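You operate a simulated robot arm through the tools that you are given. There is no shell and no other tool. Be economical: measure what you need, move in short steps, check, and stop when the job is done.

You run a simulated robot arm. Do the job below in one go: nothing can be reset, and whatever is moved stays where it is left.

JOB
Close the brown cupboard door with the bar. Then stack the narrow white carton marked "75" from the top of the grey cart on top of the narrow white carton that says "78". Then put the job card on the top of the steel cart away on the top of the dosing bench. Then put the wash beaker from the top of the steel table on top of the slide carton. Then take the pouch on the top of the island by the mixer and put it away on the counter beside the sealer. Then take the tube carton and put it on the top of the pass box. Then take the bath jug on the top of the island by the mixer and put it away on the top of the island by the bath. Then open the desk drawer. The order counts. Set down upright: wash beaker, tube carton, bath jug.

It is judged by the outcome, as a careful person would: the job done as asked, and still so three seconds after it is handed in. It fails if anything else is knocked over, pushed out of place, dropped, spilled or broken.

ROBOT AND FRAMES
A 7-joint arm with a vacuum gripper on a trunk, on a base that drives. Base frame: it is fixed to the floor where the robot stands at the start and does not move with it; the origin is under the middle of the robot, x ahead of it, y to its left, z up. Lengths are in mm, angles in degrees, forces in N, time in s.
Its first joint turns from -115.0 to 115.0 degrees. Places, roughly: bath jug [3750, -750, 1000]; brown cupboard door with the bar [700, -100, 400]; counter beside the sealer (30x20 cm) [-160, 2540, 860]; desk drawer [3500, 1300, 700]; job card [4500, 1000, 750]; narrow white carton [2500, 1750, 1000]; pouch [3500, -1000, 750]; slide carton [5500, -250, 1000]; top of the dosing bench [-1300, -2100, 800]; top of the island by the bath [3200, -1700, 800]; top of the pass box [4900, -1600, 1200]; tube carton [3500, -500, 250]; wash beaker [5750, 250, 1000]. Payload 2.55 kg.
Tool frame: the origin (TCP) lies in the middle of the cups' lips, and z points out of the cups. The gripper has 1 cup of 44 mm across, covering 44 by 44 mm (tool x, y); the bellows give 20 mm. With the vacuum on, a cup seals on a smooth face that it is pressed against (1 to 4 N); it does not hold porous or soft things. The pull reaches 55 N.
Orientation is that of the tool frame in the base frame, as a unit quaternion [w, x, y, z]. With the cups facing straight down, the tool's x points along the base's -x, its y along +y and its z along -z.

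CONTROLS
- The arm moves only by the tool move_arm. Its arguments are lists of equal length, an entry for each row: "rotation": the turn, a rotation vector about the tool's x, y, z in degrees, a list of three; "slide": the shift along the tool's x, y, z in mm, a list of three; "vacuum": the vacuum: 1 switches it on, -1 off. In form: {"rotation": [[wx, wy, wz], ...], "slide": [[x, y, z], ...], "vacuum": [vacuum, ...]}. A call has 1 to 10 rows; each row shifts and turns the commanded pose from where the row before left it, along the tool's axes as they then stand. Rows are played at 5 a second. More than 50 mm and 8.6 degrees between two rows, or a gripper value outside its range, and nothing of the call is played. A pose out of reach is approached as far as the arm can. The call stops where the force on the tool passes 40 N (or 10 N more than at its start, if that is more) or the arm is blocked; 0.2 s more then pass. The pull builds up within a second once a cup has sealed. Time passes only in rows, and 0.2 s behind the last, so rows that do not move give it time. The reply holds the time, the measured pose of the TCP, the force on the tool along the base axes and the pull of the vacuum, in the units named above and with some noise, with the torque about the TCP (base axes, N m) and any sound that the robot's microphone picked up.
- Cameras (640 x 400 px; columns grow to the right, rows downward): "scene" is now at [12.2, 172.9, 1521.6]; the picture's right is [-0.03, -1.00, 0.00], its down [-0.80, 0.03, -0.60] and it looks along [0.59, -0.02, -0.80] (base axes); focal length 268 px, centre (320, 200). "wrist" rides on the gripper at [81, 6, -173] in the tool frame; the picture's right is [-0.08, 1.00, 0.00], its down [-0.89, -0.07, -0.45] and it looks along [-0.44, -0.04, 0.90] (tool axes); focal length 256 px, centre (320, 200). There is no depth. A picture from a camera that has moved, and an enlarged one, comes with that camera's place and axes in the base frame and with its lens.
- capture(camera): a new picture of that camera. The clock stands still meanwhile.
- raise_lower(by): slides the trunk up (or, below 0, down) by that many mm; the arm and the scene camera ride with it, the base frame stays. It gives what a move gives, with no picture.
- roll_base(legs): drives the robot by 1 to 6 legs, each [ahead, left, turn to the left] in mm, mm and degrees, along the robot's own axes; the way and the turn of a leg run together, so that a leg with both is an arc; at most 1500 mm and 180 degrees a leg. The arm and the cameras ride along, it lands a little off, and it stops where it bumps. It gives what a move gives.
- pan_tilt(pan, tilt): turns the head with the scene camera to pan (to the left, within 155 degrees either way) and tilt (down, from -29 to 69), counted from straight ahead of the robot. It gives what a move gives.
- inspect(camera, box): a new picture of the part [left, top, right, bottom] of that camera's present view, enlarged. The clock stands still meanwhile.
- finish_job(): hands the job in; it is judged then, once.

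Work in short steps. Places have to be worked out from the pictures, the camera data and where the tool is seen: move nearer, look again, correct. Check each grasp and each placing, and mend what went wrong. You have 207 turns and 192 pictures in all, those below and enlarged ones among them. Switch the vacuum off and draw the arm clear of the work before you hand the job in, unless the task says otherwise; then end with one line.

The tools are called after "Request:" as a command line: name --argument value ..., lists and objects as JSON in quotes. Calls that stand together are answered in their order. move_arm: Moves the arm, as the interface text tells. Its arguments: {"type":"object","properties":{"rotation":{"type":"array"},"slide":{"type":"array"},"vacuum":{"type":"array"}},"required":["rotation","slide","vacuum"]} The other tools are called the same way: raise_lower (by) slides the trunk up or down; roll_base (legs) drives the base; pan_tilt (pan, tilt) turns the head that bears the scene camera; capture (camera) takes a picture; inspect (camera, box) takes an enlarged picture of a part of a camera's view; finish_job () hands the job in.

At the start:

```text
clock: 0.0
position: [395.7, 190.7, 789.0]
tool_rot: [0.0, 0.0, 1.0, 0.0]
ft_force: [0.6, 0.3, -0.5]
wrist_torque: [0.0, -0.05, 0.02]
pull: 0.0
trunk travel left (down, up): [-625.0, 365.0]
robot x, y, heading: [1.3, -2.4, -0.1]
head pan, tilt: [-2.0, 53.5]
```

scene: 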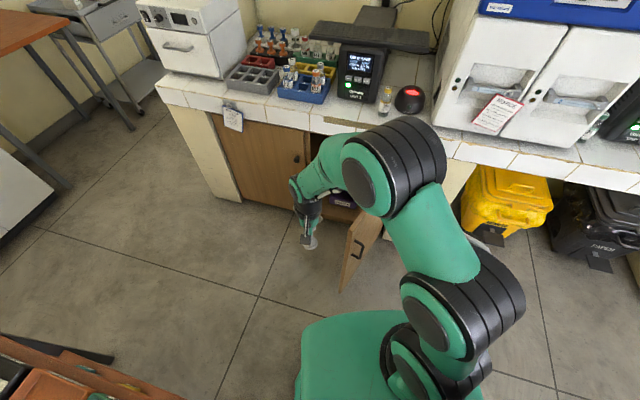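
wrist: 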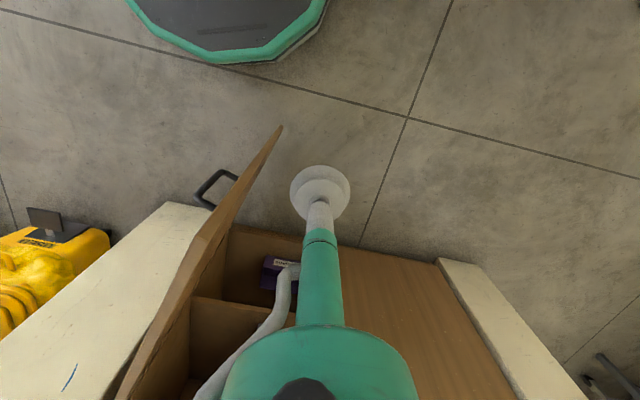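

I'll start by taking closer looks at the open cupboard door.

Request:
inspect --camera "scene" --box '[200, 100, 480, 300]'

Request:
inspect --camera "wrist" --box '[60, 100, 380, 400]'

```text
2.00 times, centred on (340, 200) of scene
camera zoom: at [12.2, 172.9, 1521.6], right [-0.03, -1.0, 0.0], down [-0.8, 0.03, -0.6], along [0.59, -0.02, -0.8], focal length 537 px, centre (280, 200)
```

zoom: 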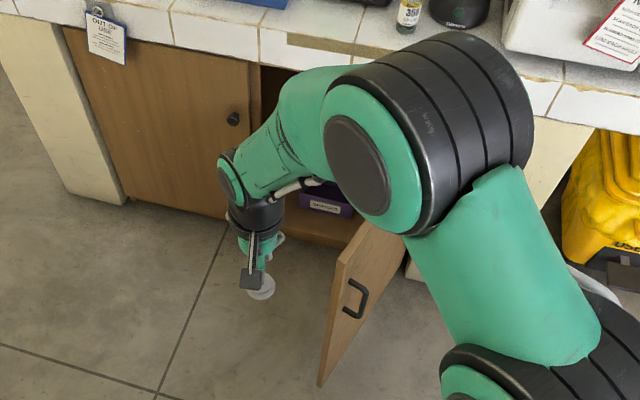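

```text
1.33 times, centred on (220, 250) of wrist
camera zoom: at [315.0, 197.2, 962.9], right [0.08, 1.0, 0.0], down [0.89, -0.07, 0.45], along [0.44, -0.04, -0.9], focal length 341 px, centre (453, 133)
```

zoom: 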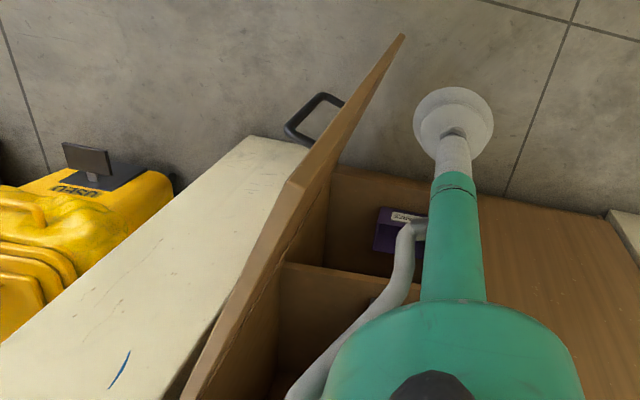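

The door is open about 70°, hinged at its right side near (860,-240), with its free edge near (456,58). I'll look around before moving so I know the free space.

Request:
pan_tilt --pan 90 --tilt 35

Request:
capture --camera "scene"

Request:
pan_tilt --pan -90 --tilt 35

Request:
capture --camera "scene"

Request:
pan_tilt --pan 150 --tilt 35

Request:
capture --camera "scene"

Request:
pan_tilt --pan -150 --tilt 35

Request:
capture --camera "scene"

Request:
pan_tilt --pan 0 --tilt 15

Request:
capture --camera "scene"

```text
clock: 1.7
position: [394.1, 191.0, 789.5]
tool_rot: [0.001, 0.0, 1.0, 0.0]
ft_force: [0.1, 0.4, 0.3]
wrist_torque: [0.0, 0.0, 0.01]
pull: 0.1
trunk travel left (down, up): [-625.0, 365.0]
robot x, y, heading: [1.0, -0.8, -0.1]
head pan, tilt: [90.0, 35.0]
```

```text
187 pictures are left
camera scene: at [-61.4, 263.5, 1547.9], right [1.0, 0.0, 0.0], down [0.0, -0.57, -0.82], along [0.0, 0.82, -0.57], focal length 268 px, centre (320, 200)
```

scene: 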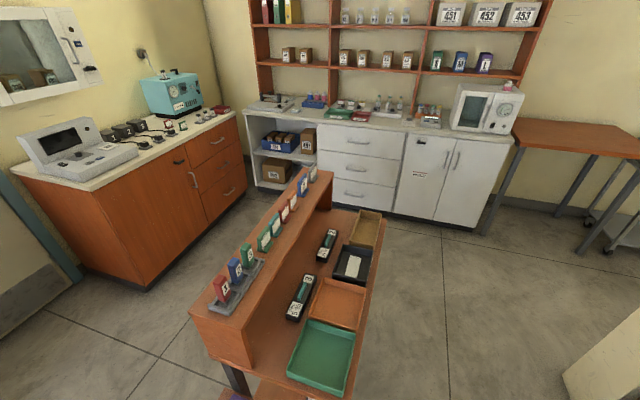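

```text
clock: 4.4
position: [394.9, 190.1, 789.5]
tool_rot: [-0.001, 0.0, 1.0, 0.0]
ft_force: [0.8, 0.5, -0.3]
wrist_torque: [-0.01, 0.02, 0.02]
pull: 0.1
trunk travel left (down, up): [-625.0, 365.0]
robot x, y, heading: [-4.2, -0.1, 0.2]
head pan, tilt: [-90.0, 35.0]
```

```text
186 pictures are left
camera scene: at [-61.4, 87.3, 1547.9], right [-1.0, 0.0, 0.0], down [0.0, 0.57, -0.82], along [0.0, -0.82, -0.57], focal length 268 px, centre (320, 200)
```

scene: 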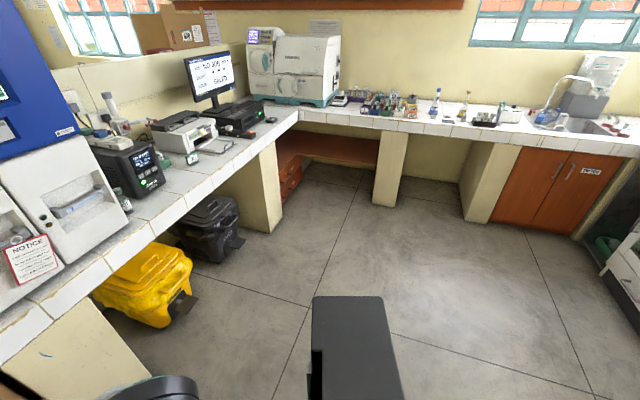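

```text
clock: 7.8
position: [394.9, 192.2, 788.9]
tool_rot: [0.0, 0.0, 1.0, 0.001]
ft_force: [0.5, -0.3, -0.5]
wrist_torque: [0.0, -0.01, 0.0]
pull: 0.1
trunk travel left (down, up): [-625.0, 365.0]
robot x, y, heading: [1.1, 4.7, 0.1]
head pan, tilt: [150.0, 35.0]
```

```text
185 pictures are left
camera scene: at [-137.7, 219.5, 1547.9], right [0.5, 0.87, 0.0], down [0.5, -0.29, -0.82], along [-0.71, 0.41, -0.57], focal length 268 px, centre (320, 200)
```

scene: 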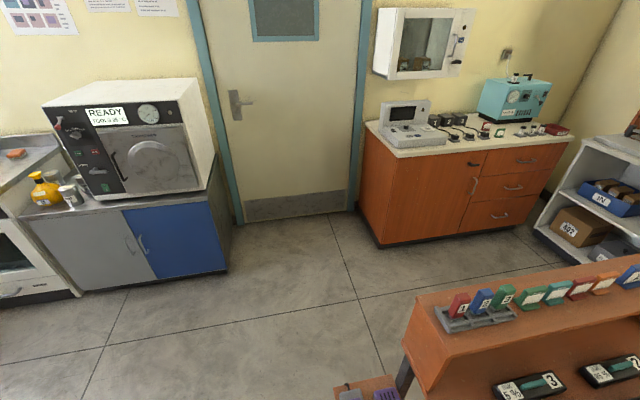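

```text
clock: 11.8
position: [394.2, 190.3, 789.4]
tool_rot: [0.001, 0.0, 1.0, 0.0]
ft_force: [-0.2, -0.2, 0.7]
wrist_torque: [-0.02, -0.01, -0.02]
pull: 0.1
trunk travel left (down, up): [-625.0, 365.0]
robot x, y, heading: [2.3, 1.0, 0.1]
head pan, tilt: [-150.0, 35.0]
```

```text
184 pictures are left
camera scene: at [-137.7, 131.3, 1547.9], right [-0.5, 0.87, 0.0], down [0.5, 0.29, -0.82], along [-0.71, -0.41, -0.57], focal length 268 px, centre (320, 200)
```

scene: 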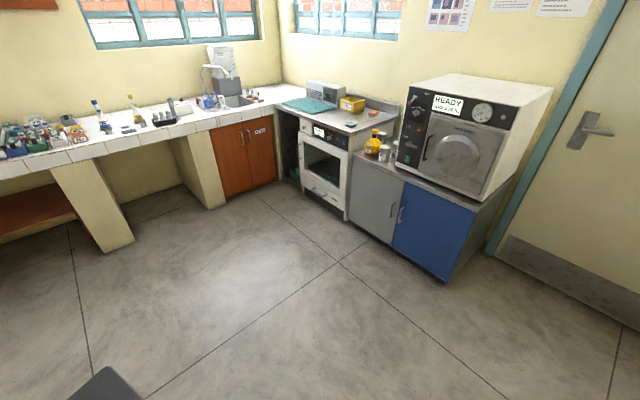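

```text
clock: 14.2
position: [395.0, 191.0, 790.1]
tool_rot: [0.0, 0.0, 1.0, 0.0]
ft_force: [-0.3, -1.0, 0.6]
wrist_torque: [-0.01, 0.03, 0.01]
pull: 0.1
trunk travel left (down, up): [-625.0, 365.0]
robot x, y, heading: [0.2, 1.0, -0.1]
head pan, tilt: [0.0, 15.0]
```

```text
183 pictures are left
camera scene: at [32.0, 175.4, 1579.9], right [0.0, -1.0, 0.0], down [-0.26, 0.0, -0.97], along [0.97, 0.0, -0.26], focal length 268 px, centre (320, 200)
```

scene: 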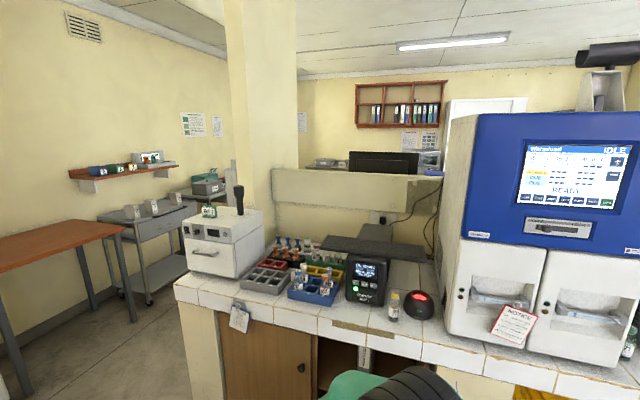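

The area behind and to the right of the robot is free. I'll back off a little and to the right so that the tool can get to the outer side of the door.

Request:
roll_base --legs '[[-200, 0, 0], [0, -150, 0]]'

Request:
move_arm --rotation '[[0, -8.5, 0], [0, -8.5, 0], [0, -8.5, 0], [0, -8.5, 0], [0, -8.5, 0], [0, -8.5, 0], [0, -8.5, 0], [0, -8.5, 0], [0, -8.5, 0], [0, -8.5, 0]]' --slide '[[-20, 0, 0], [-20, 0, 3], [-19, 0, 6], [-18, 0, 9], [-16, 0, 11], [-15, 0, 14], [-13, 0, 16], [-10, 0, 17], [-7, 0, 19], [-4, 0, 20]]' --vacuum '[-1, -1, -1, -1, -1, -1, -1, -1, -1, -1]'

Request:
pan_tilt --pan 0 --tilt 50

Request:
capture --camera "scene"

```text
clock: 16.8
position: [194.1, 41.0, 789.8]
tool_rot: [0.0, -0.001, 1.0, 0.0]
ft_force: [-0.5, -0.4, -0.5]
wrist_torque: [0.05, 0.01, 0.0]
pull: 0.0
trunk travel left (down, up): [-625.0, 365.0]
robot x, y, heading: [-198.1, -148.6, 0.2]
head pan, tilt: [0.0, 15.0]
```

```text
clock: 19.0
position: [402.1, 48.1, 806.5]
tool_rot: [0.61, -0.003, 0.793, 0.003]
ft_force: [0.0, 0.4, -0.1]
wrist_torque: [0.02, 0.04, -0.04]
pull: 0.1
out of reach, approached as far as the arm can: row 9, 10
trunk travel left (down, up): [-625.0, 365.0]
robot x, y, heading: [-198.4, -148.3, 0.4]
head pan, tilt: [0.0, 15.0]
```

```text
clock: 20.0
position: [402.7, 48.4, 805.6]
tool_rot: [0.609, -0.002, 0.793, 0.002]
ft_force: [-0.4, -0.1, -0.3]
wrist_torque: [0.0, 0.0, 0.0]
pull: 0.1
trunk travel left (down, up): [-625.0, 365.0]
robot x, y, heading: [-201.0, -151.8, 0.3]
head pan, tilt: [0.0, 50.0]
```

```text
182 pictures are left
camera scene: at [-184.7, 25.9, 1526.2], right [0.0, -1.0, 0.0], down [-0.77, 0.0, -0.64], along [0.64, 0.0, -0.77], focal length 268 px, centre (320, 200)
```

scene: 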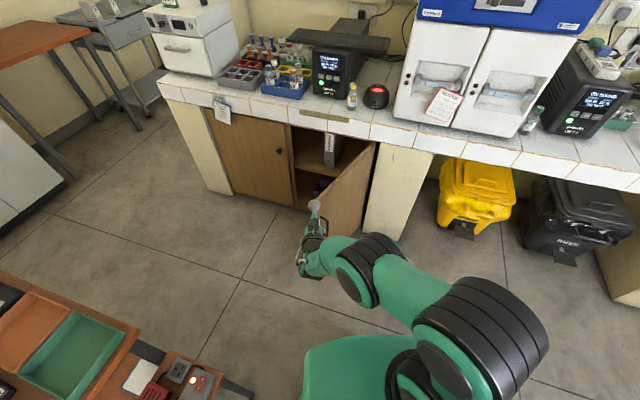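

Tool is now nearly horizontal. I'll shift right by 60 mm and lower the trunk to bring the cup to z≈400 in front of the door's outer face, then check.

Request:
roll_base --legs '[[0, -60, 0]]'

Request:
raise_lower --by -400

Request:
capture --camera "scene"

Request:
capture --camera "wrist"

```text
clock: 20.9
position: [402.0, -9.0, 806.2]
tool_rot: [0.609, -0.003, 0.793, 0.003]
ft_force: [0.5, 1.0, -0.7]
wrist_torque: [0.02, -0.03, 0.01]
pull: 0.3
trunk travel left (down, up): [-625.0, 365.0]
robot x, y, heading: [-197.2, -208.9, 0.3]
head pan, tilt: [0.0, 50.0]
```

```text
clock: 24.8
position: [401.1, -8.0, 405.7]
tool_rot: [0.61, -0.003, 0.793, 0.003]
ft_force: [0.4, 0.3, 1.2]
wrist_torque: [-0.02, -0.01, 0.0]
pull: 0.0
trunk travel left (down, up): [-225.0, 765.0]
robot x, y, heading: [-197.4, -209.9, 0.5]
head pan, tilt: [0.0, 50.0]
```

```text
181 pictures are left
camera scene: at [-184.8, -32.4, 1126.2], right [0.01, -1.0, 0.0], down [-0.77, 0.0, -0.64], along [0.64, 0.0, -0.77], focal length 268 px, centre (320, 200)
```

scene: 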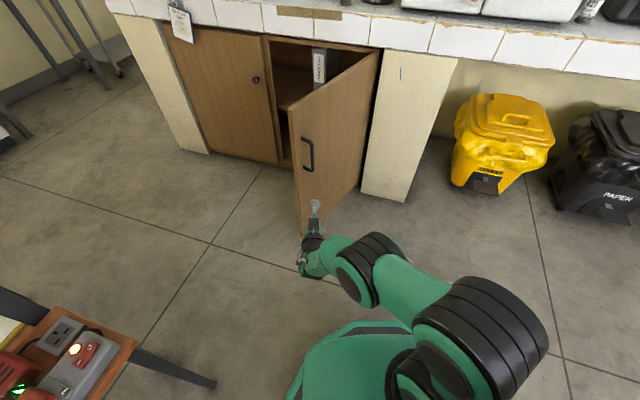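

```text
180 pictures are left
camera wrist: at [214.9, -3.5, 373.0], right [0.01, 1.0, 0.08], down [-0.2, -0.07, 0.98], along [0.98, -0.03, 0.2], focal length 256 px, centre (320, 200)
```

wrist: 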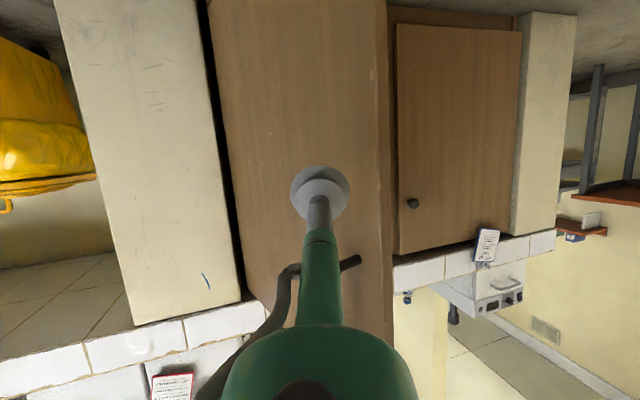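

The cup faces the outer side of the door, below the handle. I drive forward gradually to push it.

Request:
roll_base --legs '[[200, 20, 0]]'

Request:
capture --camera "scene"

```text
clock: 26.4
position: [601.7, 10.3, 405.6]
tool_rot: [0.609, -0.002, 0.793, 0.002]
ft_force: [-0.5, 0.3, -0.1]
wrist_torque: [-0.02, -0.03, 0.03]
pull: 0.1
trunk travel left (down, up): [-225.0, 765.0]
robot x, y, heading: [0.5, -187.6, 0.2]
head pan, tilt: [0.0, 50.0]
```

```text
179 pictures are left
camera scene: at [14.7, -12.0, 1126.1], right [0.0, -1.0, 0.0], down [-0.77, 0.0, -0.64], along [0.64, 0.0, -0.77], focal length 268 px, centre (320, 200)
```

scene: 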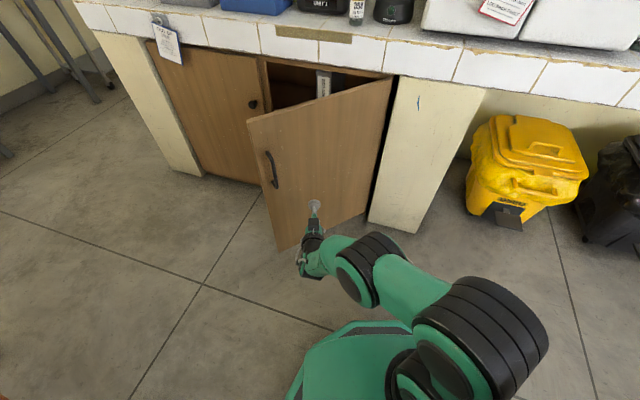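

The door is moving with little force (free edge now near (592,168)). I continue.

Request:
roll_base --legs '[[150, 70, 0], [100, 40, 0]]'

Request:
capture --camera "scene"

```text
clock: 28.6
position: [853.1, 118.8, 405.5]
tool_rot: [0.609, -0.002, 0.793, 0.002]
ft_force: [-0.5, 0.0, -0.1]
wrist_torque: [-0.01, -0.01, 0.0]
pull: 0.1
trunk travel left (down, up): [-225.0, 765.0]
robot x, y, heading: [253.2, -78.3, 0.3]
head pan, tilt: [0.0, 50.0]
```

```text
178 pictures are left
camera scene: at [266.5, 97.1, 1126.1], right [0.0, -1.0, 0.0], down [-0.77, 0.0, -0.64], along [0.64, 0.0, -0.77], focal length 268 px, centre (320, 200)
```

scene: 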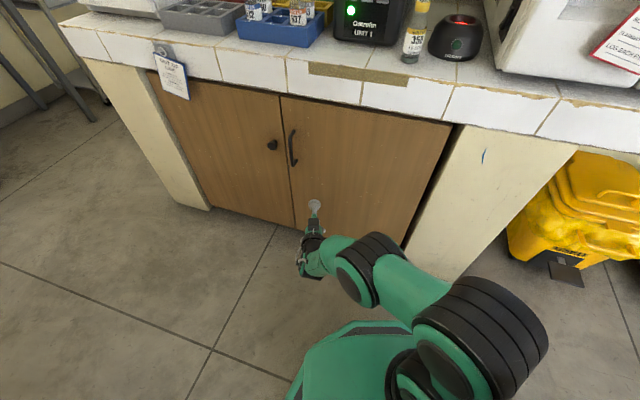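

Nearly closed. I'll push a little more with the arm and read the force.

Request:
roll_base --legs '[[20, 10, 0]]'

Request:
inspect --camera "scene" --box '[140, 60, 480, 260]'

```text
clock: 29.4
position: [873.0, 129.5, 406.3]
tool_rot: [0.608, -0.003, 0.794, 0.003]
ft_force: [-0.1, -0.4, -0.2]
wrist_torque: [0.0, -0.01, -0.02]
pull: 0.1
trunk travel left (down, up): [-225.0, 765.0]
robot x, y, heading: [273.1, -64.8, 0.4]
head pan, tilt: [0.0, 50.0]
```

```text
1.88 times, centred on (310, 160) of scene
camera zoom: at [286.6, 107.1, 1126.1], right [0.0, -1.0, 0.0], down [-0.77, 0.0, -0.64], along [0.64, 0.0, -0.77], focal length 505 px, centre (339, 275)
```

zoom: 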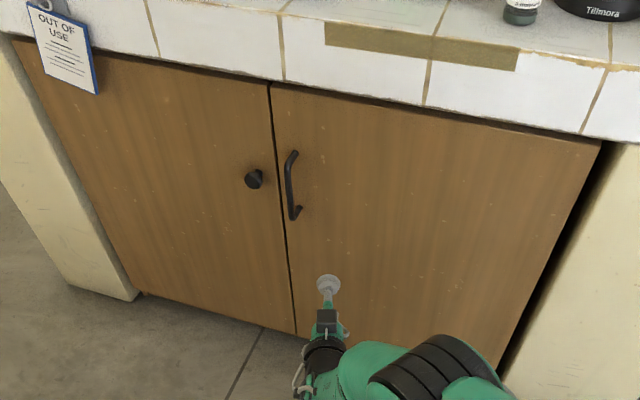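

Almost flush; push a few more millimetres until contact force shows.

Request:
roll_base --legs '[[15, 4, 0]]'

Request:
roll_base --legs '[[15, 4, 0]]'

Request:
inspect --camera "scene" --box '[140, 60, 480, 260]'

```text
clock: 30.2
position: [886.9, 133.9, 405.5]
tool_rot: [0.609, -0.002, 0.793, 0.002]
ft_force: [1.5, -0.3, 0.2]
wrist_torque: [0.02, 0.0, -0.05]
pull: 0.2
trunk travel left (down, up): [-225.0, 765.0]
robot x, y, heading: [289.4, -64.3, -0.2]
head pan, tilt: [0.0, 50.0]
```

```text
clock: 30.9
position: [903.2, 137.0, 405.4]
tool_rot: [0.608, -0.002, 0.794, 0.002]
ft_force: [1.0, 0.6, 0.7]
wrist_torque: [0.0, 0.01, -0.03]
pull: 0.2
trunk travel left (down, up): [-225.0, 765.0]
robot x, y, heading: [304.5, -57.3, 0.3]
head pan, tilt: [0.0, 50.0]
```

```text
1.88 times, centred on (310, 160) of scene
camera zoom: at [316.5, 115.2, 1126.1], right [0.0, -1.0, 0.0], down [-0.77, 0.0, -0.64], along [0.64, 0.0, -0.77], focal length 505 px, centre (339, 275)
```

zoom: 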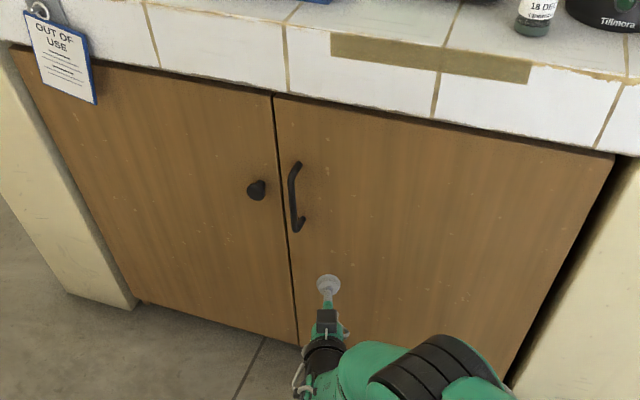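

Check with the wrist camera whether the cup is touching and whether there is any gap at the seam.

Request:
capture --camera "wrist"

Request:
roll_base --legs '[[12, 3, 0]]'

Request:
roll_base --legs '[[12, 3, 0]]'

Request:
roll_base --legs '[[12, 3, 0]]'

Request:
capture --camera "wrist"

```text
175 pictures are left
camera wrist: at [716.1, 142.7, 372.9], right [0.02, 1.0, 0.08], down [-0.2, -0.07, 0.98], along [0.98, -0.03, 0.2], focal length 256 px, centre (320, 200)
```

wrist: 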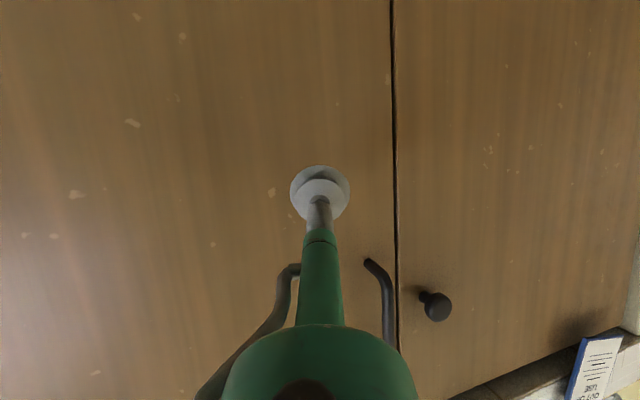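

```text
clock: 31.7
position: [914.2, 139.3, 405.2]
tool_rot: [0.61, -0.002, 0.793, 0.001]
ft_force: [-0.3, 0.7, 0.5]
wrist_torque: [-0.03, -0.04, 0.01]
pull: 0.1
trunk travel left (down, up): [-225.0, 765.0]
robot x, y, heading: [312.5, -58.8, 0.2]
head pan, tilt: [0.0, 50.0]
```

```text
clock: 32.5
position: [926.7, 142.3, 404.8]
tool_rot: [0.608, -0.002, 0.794, 0.002]
ft_force: [-0.2, 0.2, -0.6]
wrist_torque: [0.02, -0.01, 0.0]
pull: 0.1
trunk travel left (down, up): [-225.0, 765.0]
robot x, y, heading: [326.9, -54.7, 0.0]
head pan, tilt: [0.0, 50.0]
```

```text
clock: 33.2
position: [937.8, 145.9, 404.6]
tool_rot: [0.609, -0.002, 0.793, 0.002]
ft_force: [-0.8, 0.1, 0.4]
wrist_torque: [-0.03, -0.02, 0.02]
pull: 0.0
trunk travel left (down, up): [-225.0, 765.0]
robot x, y, heading: [337.1, -51.7, 0.2]
head pan, tilt: [0.0, 50.0]
```

```text
174 pictures are left
camera wrist: at [752.7, 151.7, 372.9], right [0.02, 1.0, 0.08], down [-0.2, -0.07, 0.98], along [0.98, -0.03, 0.2], focal length 256 px, centre (320, 200)
```

wrist: 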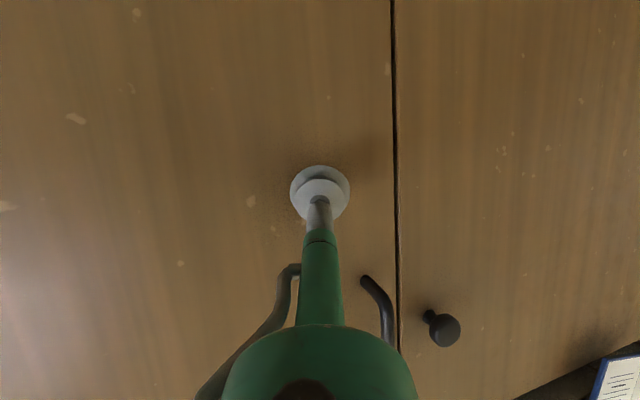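

The doors look flush (the door swung on ahead of the cup). I'll advance to a firm contact to be sure.

Request:
roll_base --legs '[[12, 3, 0]]'

Request:
roll_base --legs '[[12, 3, 0]]'

Request:
roll_base --legs '[[10, 3, 0]]'

Request:
inspect --camera "wrist" --box '[220, 80, 480, 320]'

```text
clock: 34.0
position: [951.8, 148.9, 405.7]
tool_rot: [0.609, -0.001, 0.793, 0.001]
ft_force: [-0.4, 0.2, -0.6]
wrist_torque: [0.02, 0.0, 0.01]
pull: 0.0
trunk travel left (down, up): [-225.0, 765.0]
robot x, y, heading: [346.5, -46.5, 0.0]
head pan, tilt: [0.0, 50.0]
```

```text
clock: 34.7
position: [963.6, 152.6, 405.0]
tool_rot: [0.609, -0.001, 0.793, 0.001]
ft_force: [-1.8, 0.5, -0.2]
wrist_torque: [0.0, 0.0, 0.01]
pull: 0.1
trunk travel left (down, up): [-225.0, 765.0]
robot x, y, heading: [361.8, -42.8, 0.1]
head pan, tilt: [0.0, 50.0]
```

```text
clock: 35.5
position: [973.6, 155.9, 403.8]
tool_rot: [0.608, -0.002, 0.794, 0.001]
ft_force: [-3.8, 1.2, -2.0]
wrist_torque: [-0.03, -0.1, -0.05]
pull: 0.1
trunk travel left (down, up): [-225.0, 765.0]
robot x, y, heading: [371.1, -41.2, 0.2]
head pan, tilt: [0.0, 50.0]
```

```text
1.67 times, centred on (350, 200) of wrist
camera zoom: at [786.1, 161.1, 372.5], right [0.01, 1.0, 0.08], down [-0.2, -0.07, 0.98], along [0.98, -0.03, 0.2], focal length 427 px, centre (270, 200)
```

zoom: 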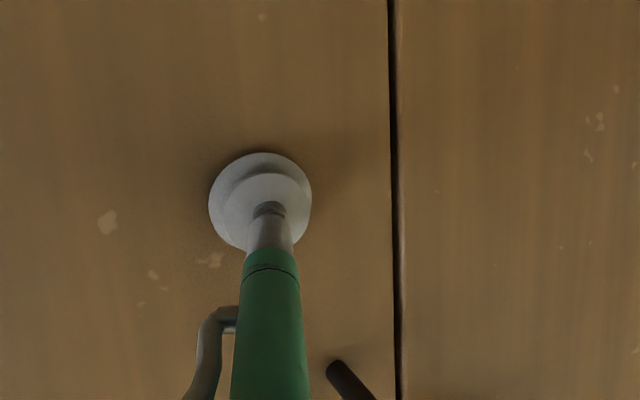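

The door is closed with firm contact (≈4 N). I back off, raise the trunk and bring the tool back to pointing down.

Request:
roll_base --legs '[[-300, 0, 0]]'

Request:
raise_lower --by 450

Request:
move_arm --rotation '[[0, 8.34, 0], [0, 8.34, 0], [0, 8.34, 0], [0, 8.34, 0], [0, 8.34, 0], [0, 8.34, 0], [0, 8.34, 0], [0, 8.34, 0], [0, 8.4, 0]]' --slide '[[5, 0, -25], [10, 0, -23], [13, 0, -21], [16, 0, -19], [19, 0, -16], [21, 0, -12], [23, 0, -9], [25, 0, -5], [25, 0, 0]]' --vacuum '[-1, -1, -1, -1, -1, -1, -1, -1, -1]'

Request:
pan_tilt --pan 30 --tilt 35

Request:
capture --camera "scene"

```text
clock: 37.5
position: [683.3, 155.3, 405.2]
tool_rot: [0.608, -0.001, 0.794, 0.001]
ft_force: [-0.4, -0.6, -0.7]
wrist_torque: [-0.03, 0.01, 0.03]
pull: 0.0
trunk travel left (down, up): [-225.0, 765.0]
robot x, y, heading: [84.5, -43.6, 0.2]
head pan, tilt: [0.0, 50.0]
```

```text
refused: 450 is not a number from -400 to 400
```

```text
clock: 39.5
position: [461.0, 155.0, 395.1]
tool_rot: [-0.002, -0.003, 1.0, 0.0]
ft_force: [-0.2, 0.9, 0.2]
wrist_torque: [0.0, 0.01, 0.03]
pull: 0.2
trunk travel left (down, up): [-225.0, 765.0]
robot x, y, heading: [82.1, -41.7, 0.2]
head pan, tilt: [0.0, 50.0]
```

```text
clock: 40.4
position: [460.5, 155.3, 395.4]
tool_rot: [-0.001, -0.002, 1.0, 0.0]
ft_force: [0.3, -0.8, 0.6]
wrist_torque: [0.0, 0.0, -0.02]
pull: 0.0
trunk travel left (down, up): [-225.0, 765.0]
robot x, y, heading: [81.1, -44.3, 0.1]
head pan, tilt: [30.0, 35.0]
```

```text
172 pictures are left
camera scene: at [97.0, 176.6, 1147.8], right [0.5, -0.87, 0.0], down [-0.5, -0.29, -0.82], along [0.71, 0.41, -0.57], focal length 268 px, centre (320, 200)
```

scene: 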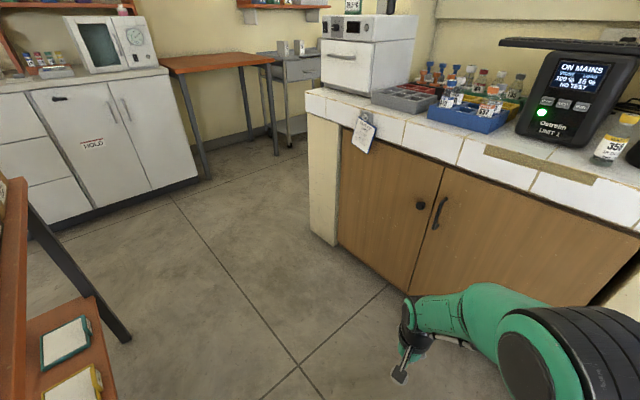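

Door is closed. Now raise the trunk and drive through the passage to the left towards the grey cart.

Request:
raise_lower --by 400

Request:
roll_base --legs '[[250, 0, 0], [0, 0, 75], [1100, 0, 0], [0, 0, -50]]'

Request:
pan_tilt --pan 0 --tilt 30

Request:
capture --camera "scene"

```text
clock: 44.3
position: [459.9, 155.5, 794.3]
tool_rot: [-0.002, -0.002, 1.0, -0.001]
ft_force: [-0.3, -0.3, -0.5]
wrist_torque: [0.02, 0.03, -0.03]
pull: 0.1
trunk travel left (down, up): [-625.0, 365.0]
robot x, y, heading: [83.5, -43.2, -0.2]
head pan, tilt: [30.0, 35.0]
```

```text
clock: 56.8
position: [852.0, 1346.7, 795.6]
tool_rot: [-0.001, -0.221, 0.975, -0.001]
ft_force: [-0.3, -0.1, 0.1]
wrist_torque: [-0.01, 0.02, -0.02]
pull: 0.0
trunk travel left (down, up): [-625.0, 365.0]
robot x, y, heading: [592.7, 1007.2, 25.6]
head pan, tilt: [30.0, 35.0]
```

```text
clock: 57.7
position: [852.5, 1346.8, 795.0]
tool_rot: [-0.002, -0.221, 0.975, -0.001]
ft_force: [0.2, 0.3, -0.9]
wrist_torque: [-0.01, 0.02, -0.03]
pull: 0.0
trunk travel left (down, up): [-625.0, 365.0]
robot x, y, heading: [595.5, 1010.4, 25.3]
head pan, tilt: [0.0, 30.0]
```

```text
171 pictures are left
camera scene: at [545.4, 1178.1, 1555.6], right [0.43, -0.9, 0.0], down [-0.45, -0.21, -0.87], along [0.78, 0.37, -0.5], focal length 268 px, centre (320, 200)
```

scene: 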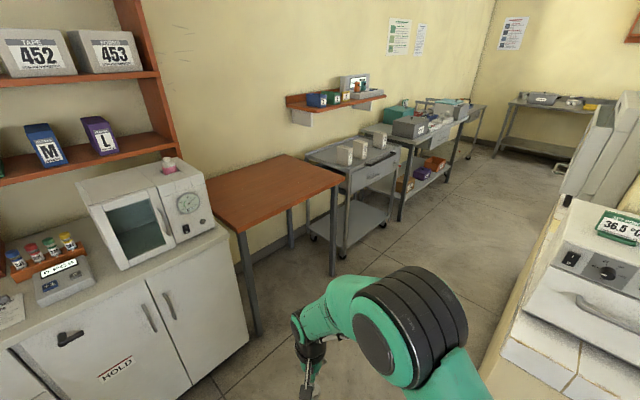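

The grey cart with white cartons is ahead. Zoom for labels.

Request:
inspect --camera "scene" --box '[290, 100, 490, 225]'

```text
3.20 times, centred on (390, 162) of scene
camera zoom: at [545.4, 1178.1, 1555.6], right [0.43, -0.9, 0.0], down [-0.45, -0.21, -0.87], along [0.78, 0.37, -0.5], focal length 859 px, centre (96, 320)
```

zoom: 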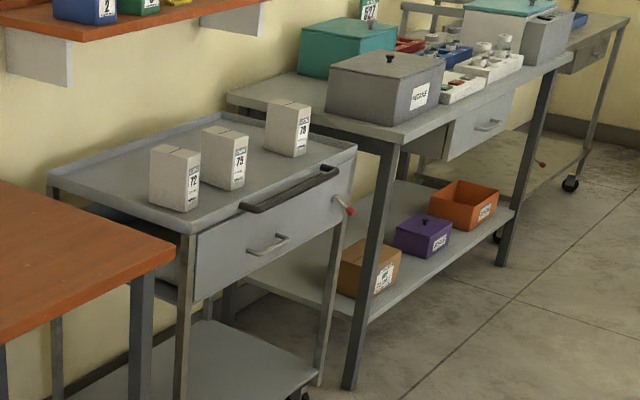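

Before approaching, I test the arm's downward-tool reach in free space here.

Request:
move_arm --rotation '[[0, 0, 0], [0, 0, 0], [0, 0, 0], [0, 0, 0], [0, 0, 0], [0, 0, 0], [0, 0, 0], [0, 0, 0]]' --slide '[[-45, 0, 0], [-45, 0, 0], [-45, 0, 0], [-45, 0, 0], [-45, 0, 0], [-45, 0, 0], [-45, 0, 0], [-45, 0, 0]]' --vacuum '[-1, -1, -1, -1, -1, -1, -1, -1]'

Request:
capture --camera "scene"

```text
clock: 59.5
position: [1084.6, 1426.0, 751.0]
tool_rot: [0.005, -0.221, 0.975, 0.005]
ft_force: [0.7, -0.5, 0.6]
wrist_torque: [-0.03, 0.09, 0.0]
pull: 0.0
out of reach, approached as far as the arm can: row 5, 6, 7, 8
trunk travel left (down, up): [-625.0, 365.0]
robot x, y, heading: [601.0, 1005.3, 25.1]
head pan, tilt: [0.0, 30.0]
```

```text
169 pictures are left
camera scene: at [547.6, 1178.6, 1555.7], right [0.43, -0.9, 0.0], down [-0.45, -0.21, -0.87], along [0.78, 0.37, -0.5], focal length 268 px, centre (320, 200)
```

scene: 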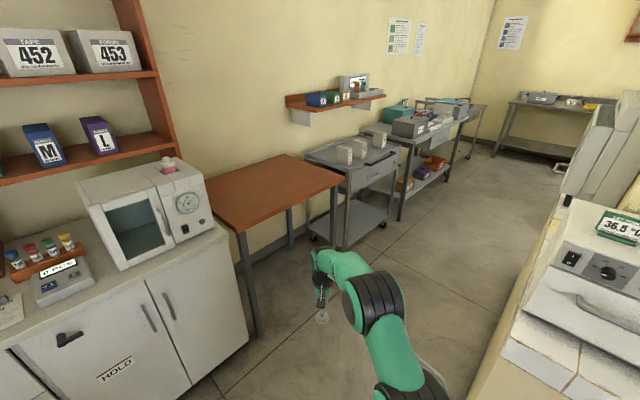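

Max reach with tool down at this height is ≈640 mm from the axis. I retract, then drive to a spot in front of the grey cart facing it.

Request:
move_arm --rotation '[[0, 0, 0], [0, 0, 0], [0, 0, 0], [0, 0, 0], [0, 0, 0], [0, 0, 0], [0, 0, 0], [0, 0, 0]]' --slide '[[45, 0, 0], [45, 0, 0], [45, 0, 0], [45, 0, 0], [45, 0, 0], [45, 0, 0], [0, 0, -50], [0, 0, -50]]' --vacuum '[-1, -1, -1, -1, -1, -1, -1, -1]'

Request:
raise_lower --by 250

Request:
roll_base --legs '[[0, 0, -16.6], [1400, 0, 0], [250, 0, 0], [0, 0, 65.5]]'

Request:
pan_tilt --pan 0 --tilt 50

Request:
capture --camera "scene"

Request:
capture --camera "wrist"

```text
clock: 61.3
position: [838.7, 1308.2, 857.4]
tool_rot: [-0.002, -0.22, 0.975, -0.001]
ft_force: [-0.3, 0.5, 1.6]
wrist_torque: [-0.02, -0.06, 0.0]
pull: 0.1
trunk travel left (down, up): [-625.0, 365.0]
robot x, y, heading: [598.3, 1005.2, 25.2]
head pan, tilt: [0.0, 30.0]
```

```text
clock: 63.9
position: [839.7, 1309.2, 1107.1]
tool_rot: [-0.002, -0.22, 0.975, -0.001]
ft_force: [0.4, 0.0, -0.3]
wrist_torque: [0.02, -0.02, -0.01]
pull: 0.1
trunk travel left (down, up): [-875.0, 115.0]
robot x, y, heading: [595.1, 1004.6, 25.1]
head pan, tilt: [0.0, 30.0]
```

```text
clock: 67.8
position: [1320.4, 1340.9, 1106.2]
tool_rot: [-0.004, -0.111, 0.994, 0.001]
ft_force: [0.7, -0.2, -0.6]
wrist_torque: [0.0, 0.12, 0.0]
pull: 0.1
trunk travel left (down, up): [-875.0, 115.0]
robot x, y, heading: [1009.7, 1098.7, 12.4]
head pan, tilt: [0.0, 30.0]
stopped in leg 2: the robot was blocked; the commanded pose is now the measured one
```

```text
clock: 68.7
position: [1314.5, 1337.0, 1108.2]
tool_rot: [-0.001, -0.108, 0.994, 0.001]
ft_force: [-0.3, 0.3, 0.2]
wrist_torque: [0.01, 0.0, -0.03]
pull: 0.1
trunk travel left (down, up): [-875.0, 115.0]
robot x, y, heading: [1007.5, 1094.6, 12.2]
head pan, tilt: [0.0, 50.0]
```

```text
168 pictures are left
camera scene: at [984.9, 1272.1, 1776.4], right [0.21, -0.98, 0.0], down [-0.75, -0.16, -0.64], along [0.63, 0.14, -0.77], focal length 268 px, centre (320, 200)
```

scene: 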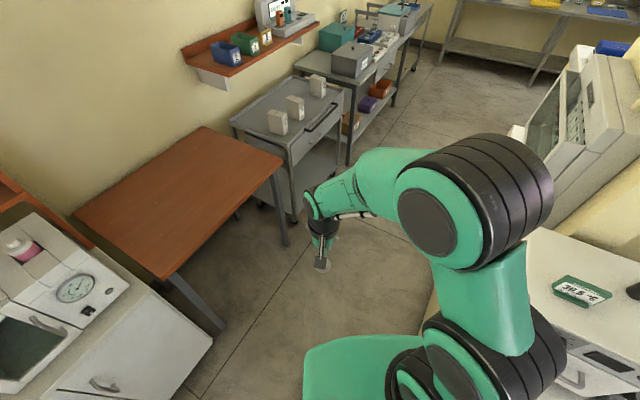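

```text
167 pictures are left
camera wrist: at [1235.1, 1326.0, 1280.9], right [-0.14, 0.99, 0.0], down [0.89, 0.12, 0.44], along [0.44, 0.06, -0.9], focal length 256 px, centre (320, 200)
```

wrist: 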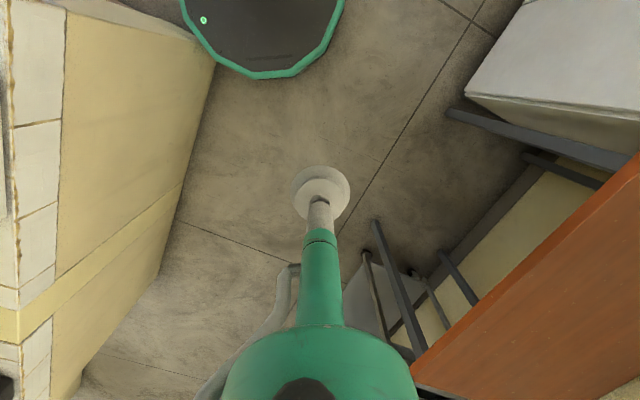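

The base touched the bench's end corner. I move left away from it, turn along the corridor, then continue.

Request:
roll_base --legs '[[0, 180, 0], [0, 0, -13], [1270, 0, 0], [0, 0, 75]]'

Request:
capture --camera "scene"

Request:
capture --camera "wrist"

```text
clock: 80.1
position: [2152.9, 1618.2, 1107.2]
tool_rot: [-0.001, -0.599, 0.801, -0.001]
ft_force: [0.5, -0.5, 0.5]
wrist_torque: [0.03, 0.01, 0.01]
pull: 0.0
trunk travel left (down, up): [-875.0, 115.0]
robot x, y, heading: [2213.2, 1234.0, 73.6]
head pan, tilt: [0.0, 50.0]
```

```text
166 pictures are left
camera scene: at [2048.5, 1299.9, 1776.1], right [0.96, -0.29, 0.0], down [-0.22, -0.73, -0.64], along [0.18, 0.62, -0.77], focal length 268 px, centre (320, 200)
```

scene: 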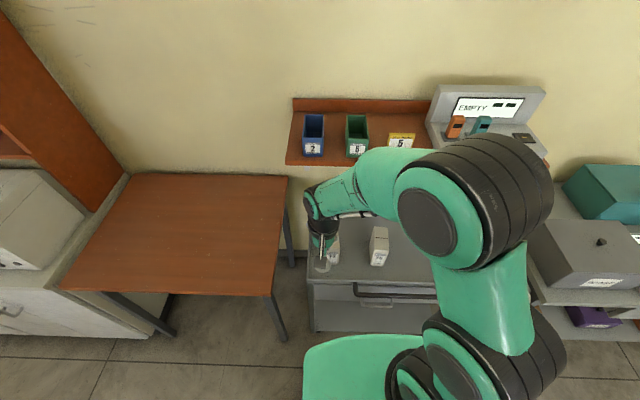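

```text
165 pictures are left
camera wrist: at [2124.7, 1543.7, 1280.5], right [-0.93, 0.36, 0.0], down [0.32, 0.84, 0.44], along [0.16, 0.41, -0.9], focal length 256 px, centre (320, 200)
```

wrist: 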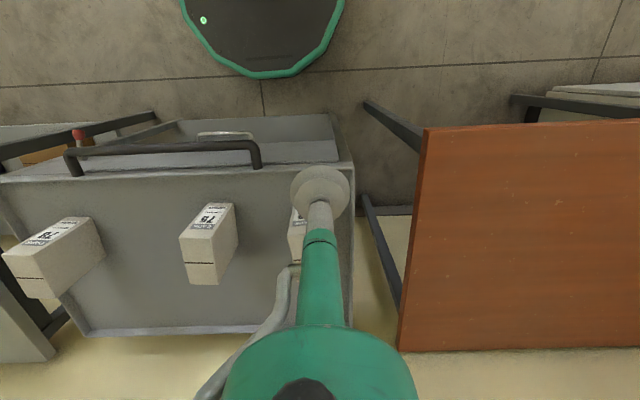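

I'm in front of the cart. Zoom the wrist view to read the labels.

Request:
inspect --camera "wrist" --box '[0, 160, 360, 340]'

```text
1.78 times, centred on (180, 250) of wrist
camera zoom: at [2124.7, 1543.7, 1280.5], right [-0.93, 0.36, 0.0], down [0.32, 0.84, 0.44], along [0.16, 0.41, -0.9], focal length 455 px, centre (569, 111)
```

zoom: 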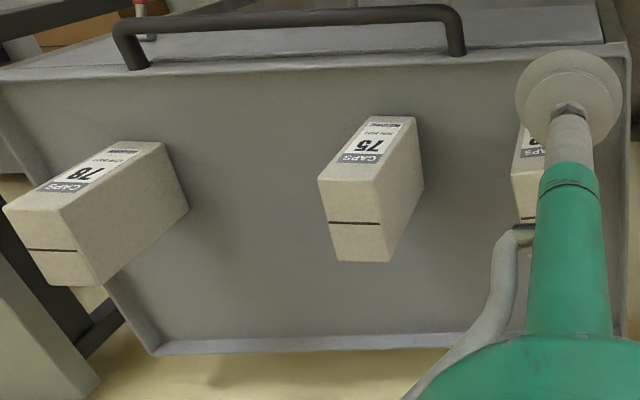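

Middle carton is "75" and the one to the robot's right is "78". I estimate the 75's top centre at about (2416,1736,939); I move above it and look again.

Request:
move_arm --rotation '[[0, 0, 0], [0, 0, 0], [0, 0, 0], [0, 0, 0], [0, 0, 0], [0, 0, 0]]' --slide '[[-31, -36.5, 0], [-31, -36.5, 0], [-31, -36.5, 0], [-31, -36.5, 0], [-31, -36.5, 0], [-31, -36.5, 0]]' --vacuum '[-1, -1, -1, -1, -1, -1]'

Request:
capture --camera "wrist"

Request:
capture --camera "scene"

```text
clock: 81.5
position: [2419.0, 1735.0, 1105.8]
tool_rot: [-0.003, -0.6, 0.8, 0.0]
ft_force: [0.8, -0.1, 0.2]
wrist_torque: [-0.04, 0.03, -0.03]
pull: 0.1
trunk travel left (down, up): [-875.0, 115.0]
robot x, y, heading: [2211.9, 1235.1, 73.6]
head pan, tilt: [0.0, 50.0]
```

```text
163 pictures are left
camera wrist: at [2391.7, 1661.0, 1279.4], right [-0.93, 0.36, 0.0], down [0.32, 0.84, 0.44], along [0.16, 0.41, -0.9], focal length 256 px, centre (320, 200)
```

wrist: 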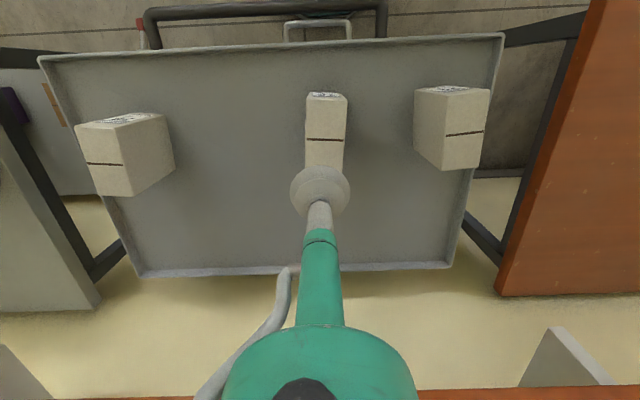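

```text
162 pictures are left
camera scene: at [2050.7, 1301.7, 1776.3], right [0.96, -0.29, 0.0], down [-0.22, -0.73, -0.64], along [0.18, 0.62, -0.77], focal length 268 px, centre (320, 200)
```

scene: 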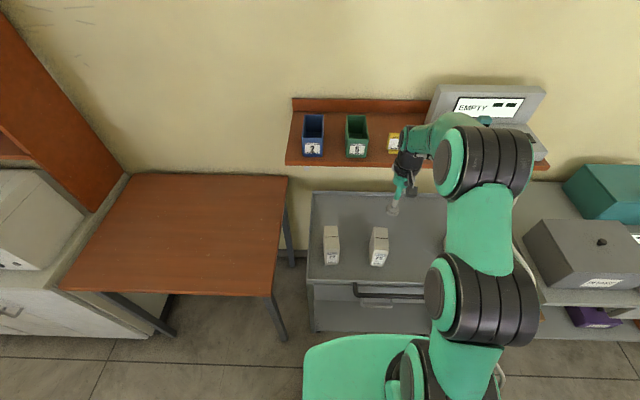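

Two wrist views agree: 75's top centre ≈ (2414,1736,940), directly below the cup. I descend with vacuum on, slowly at the end.

Request:
move_arm --rotation '[[0, 0, 0], [0, 0, 0], [0, 0, 0], [0, 0, 0], [0, 0, 0], [0, 0, 0], [0, 0, 0]]' --slide '[[0, 5, 40], [0, 0, 40], [0, 0, 40], [0, 0, 20], [0, 0, 8], [0, 0, 8], [0, 0, 5]]' --vacuum '[-1, -1, -1, 1, 1, 1, 1]'

Request:
capture --camera "wrist"

```text
clock: 83.1
position: [2408.7, 1736.9, 945.1]
tool_rot: [-0.001, -0.599, 0.801, -0.001]
ft_force: [0.3, -2.6, 3.3]
wrist_torque: [0.05, -0.09, -0.05]
pull: 55.1
trunk travel left (down, up): [-875.0, 115.0]
robot x, y, heading: [2214.6, 1229.2, 73.5]
head pan, tilt: [0.0, 50.0]
```

```text
161 pictures are left
camera wrist: at [2381.0, 1661.2, 1118.4], right [-0.93, 0.36, 0.0], down [0.32, 0.84, 0.44], along [0.16, 0.42, -0.9], focal length 256 px, centre (320, 200)
```

wrist: 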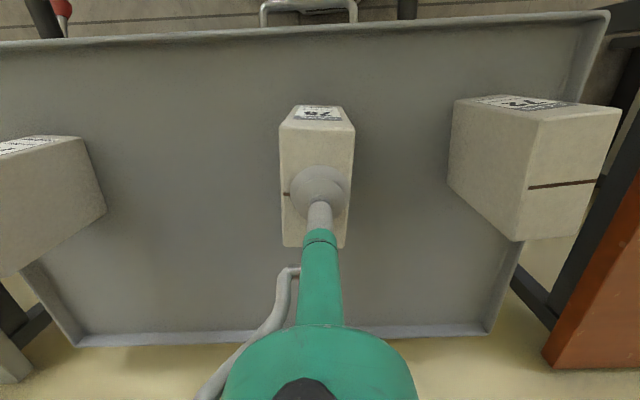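

Sealed (55 N). Lift 200 mm straight up and check.

Request:
move_arm --rotation '[[0, 0, 0], [0, 0, 0], [0, 0, 0], [0, 0, 0], [0, 0, 0], [0, 0, 0]]' --slide '[[0, 0, -15], [0, 0, -35], [0, 0, -40], [0, 0, -40], [0, 0, -40], [0, 0, -30]]' --vacuum '[1, 1, 1, 1, 1, 1]'

Request:
capture --camera "wrist"

Request:
capture --camera "scene"

```text
clock: 84.5
position: [2411.1, 1738.8, 1144.7]
tool_rot: [0.0, -0.6, 0.8, 0.0]
ft_force: [-0.1, 1.1, -0.3]
wrist_torque: [-0.08, 0.06, 0.05]
pull: 54.6
out of reach, approached as far as the arm can: row 6
trunk travel left (down, up): [-875.0, 115.0]
robot x, y, heading: [2218.0, 1236.8, 73.4]
head pan, tilt: [0.0, 50.0]
```

```text
160 pictures are left
camera wrist: at [2382.2, 1663.5, 1317.3], right [-0.93, 0.36, 0.0], down [0.32, 0.84, 0.45], along [0.16, 0.42, -0.9], focal length 256 px, centre (320, 200)
```

wrist: 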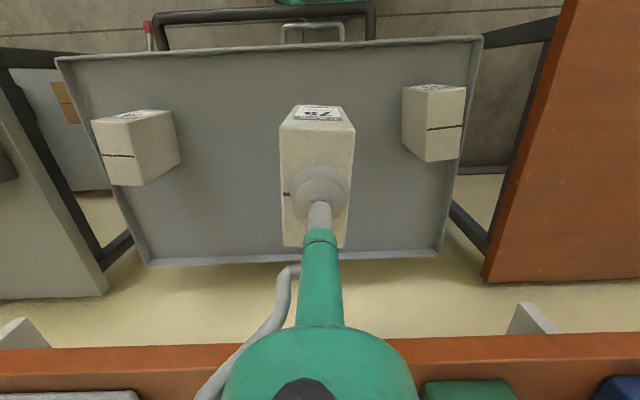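

```text
159 pictures are left
camera scene: at [2049.6, 1302.1, 1776.4], right [0.96, -0.29, 0.0], down [-0.22, -0.73, -0.64], along [0.18, 0.61, -0.77], focal length 268 px, centre (320, 200)
```

scene: 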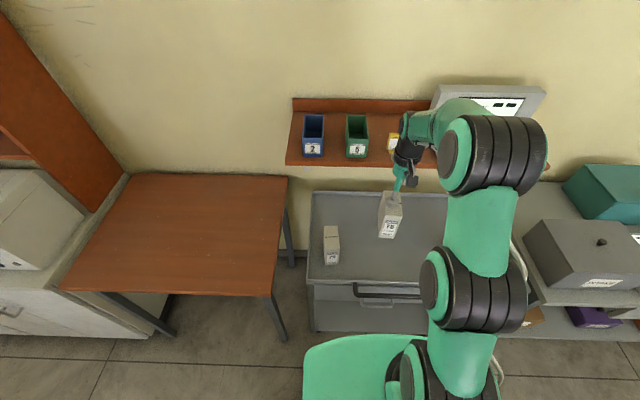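

The label in the scene view is worth verifying before going further.

Request:
inspect --camera "scene" --box '[310, 180, 450, 270]'

Request:
inspect --camera "wrist" --box '[80, 90, 480, 260]'

```text
4.44 times, centred on (380, 225) of scene
camera zoom: at [2049.6, 1302.1, 1776.4], right [0.96, -0.29, 0.0], down [-0.22, -0.73, -0.64], along [0.18, 0.61, -0.77], focal length 1193 px, centre (53, 89)
```

zoom: 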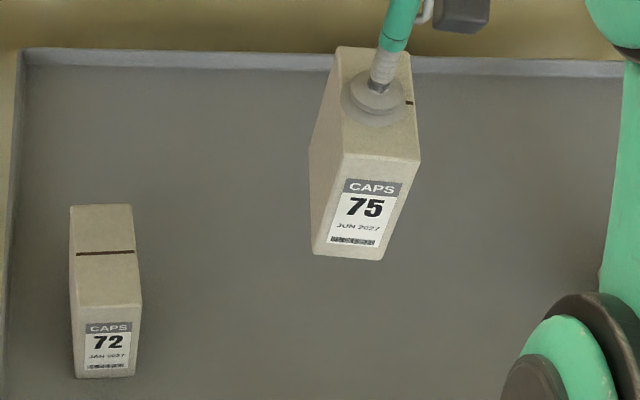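

```text
1.60 times, centred on (280, 175) of wrist
camera zoom: at [2382.2, 1663.5, 1317.3], right [-0.93, 0.36, 0.0], down [0.32, 0.84, 0.45], along [0.16, 0.42, -0.9], focal length 410 px, centre (384, 240)
```

zoom: 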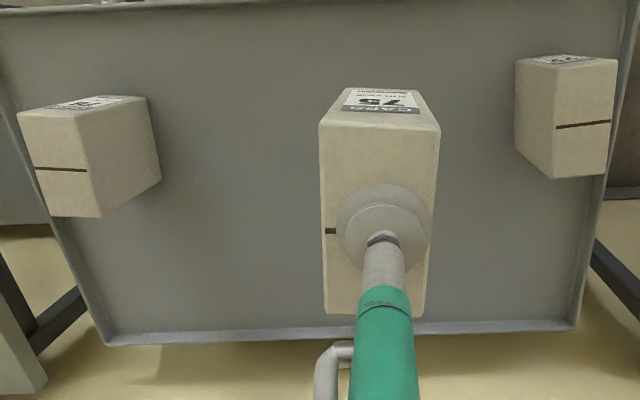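

Holding "75" (other is 72, far one 78 seen earlier). 78's top centre ≈ (2705,1658,942), carton height ≈125. I drive the base 305 mm right, parallel to the cart.

Request:
roll_base --legs '[[0, -295, 0]]'

Request:
capture --camera "wrist"

Request:
capture --camera "scene"

```text
clock: 86.5
position: [2683.9, 1657.2, 1144.1]
tool_rot: [-0.001, -0.603, 0.798, 0.0]
ft_force: [0.2, 0.1, -2.1]
wrist_torque: [0.01, 0.02, 0.0]
pull: 55.4
trunk travel left (down, up): [-875.0, 115.0]
robot x, y, heading: [2494.6, 1151.6, 73.7]
head pan, tilt: [0.0, 50.0]
```

```text
156 pictures are left
camera wrist: at [2655.6, 1581.3, 1316.5], right [-0.94, 0.35, 0.0], down [0.31, 0.84, 0.44], along [0.15, 0.42, -0.9], focal length 256 px, centre (320, 200)
```

wrist: 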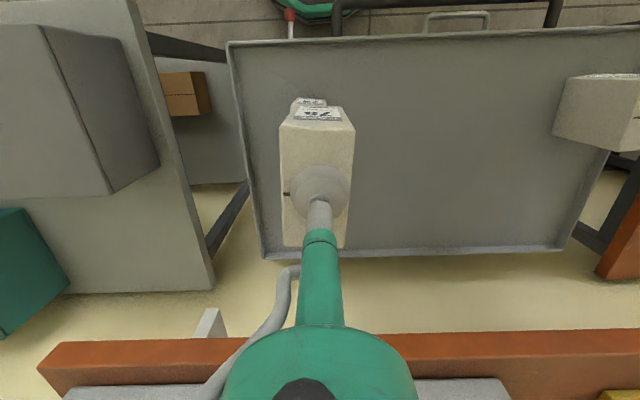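

```text
155 pictures are left
camera scene: at [2326.4, 1216.7, 1776.2], right [0.96, -0.28, 0.0], down [-0.21, -0.74, -0.64], along [0.18, 0.62, -0.77], focal length 268 px, centre (320, 200)
```

scene: 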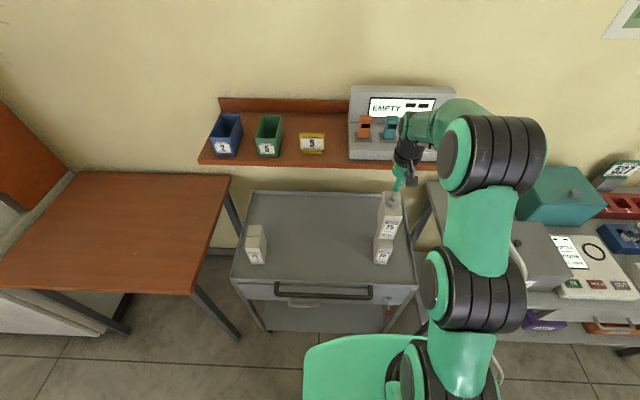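

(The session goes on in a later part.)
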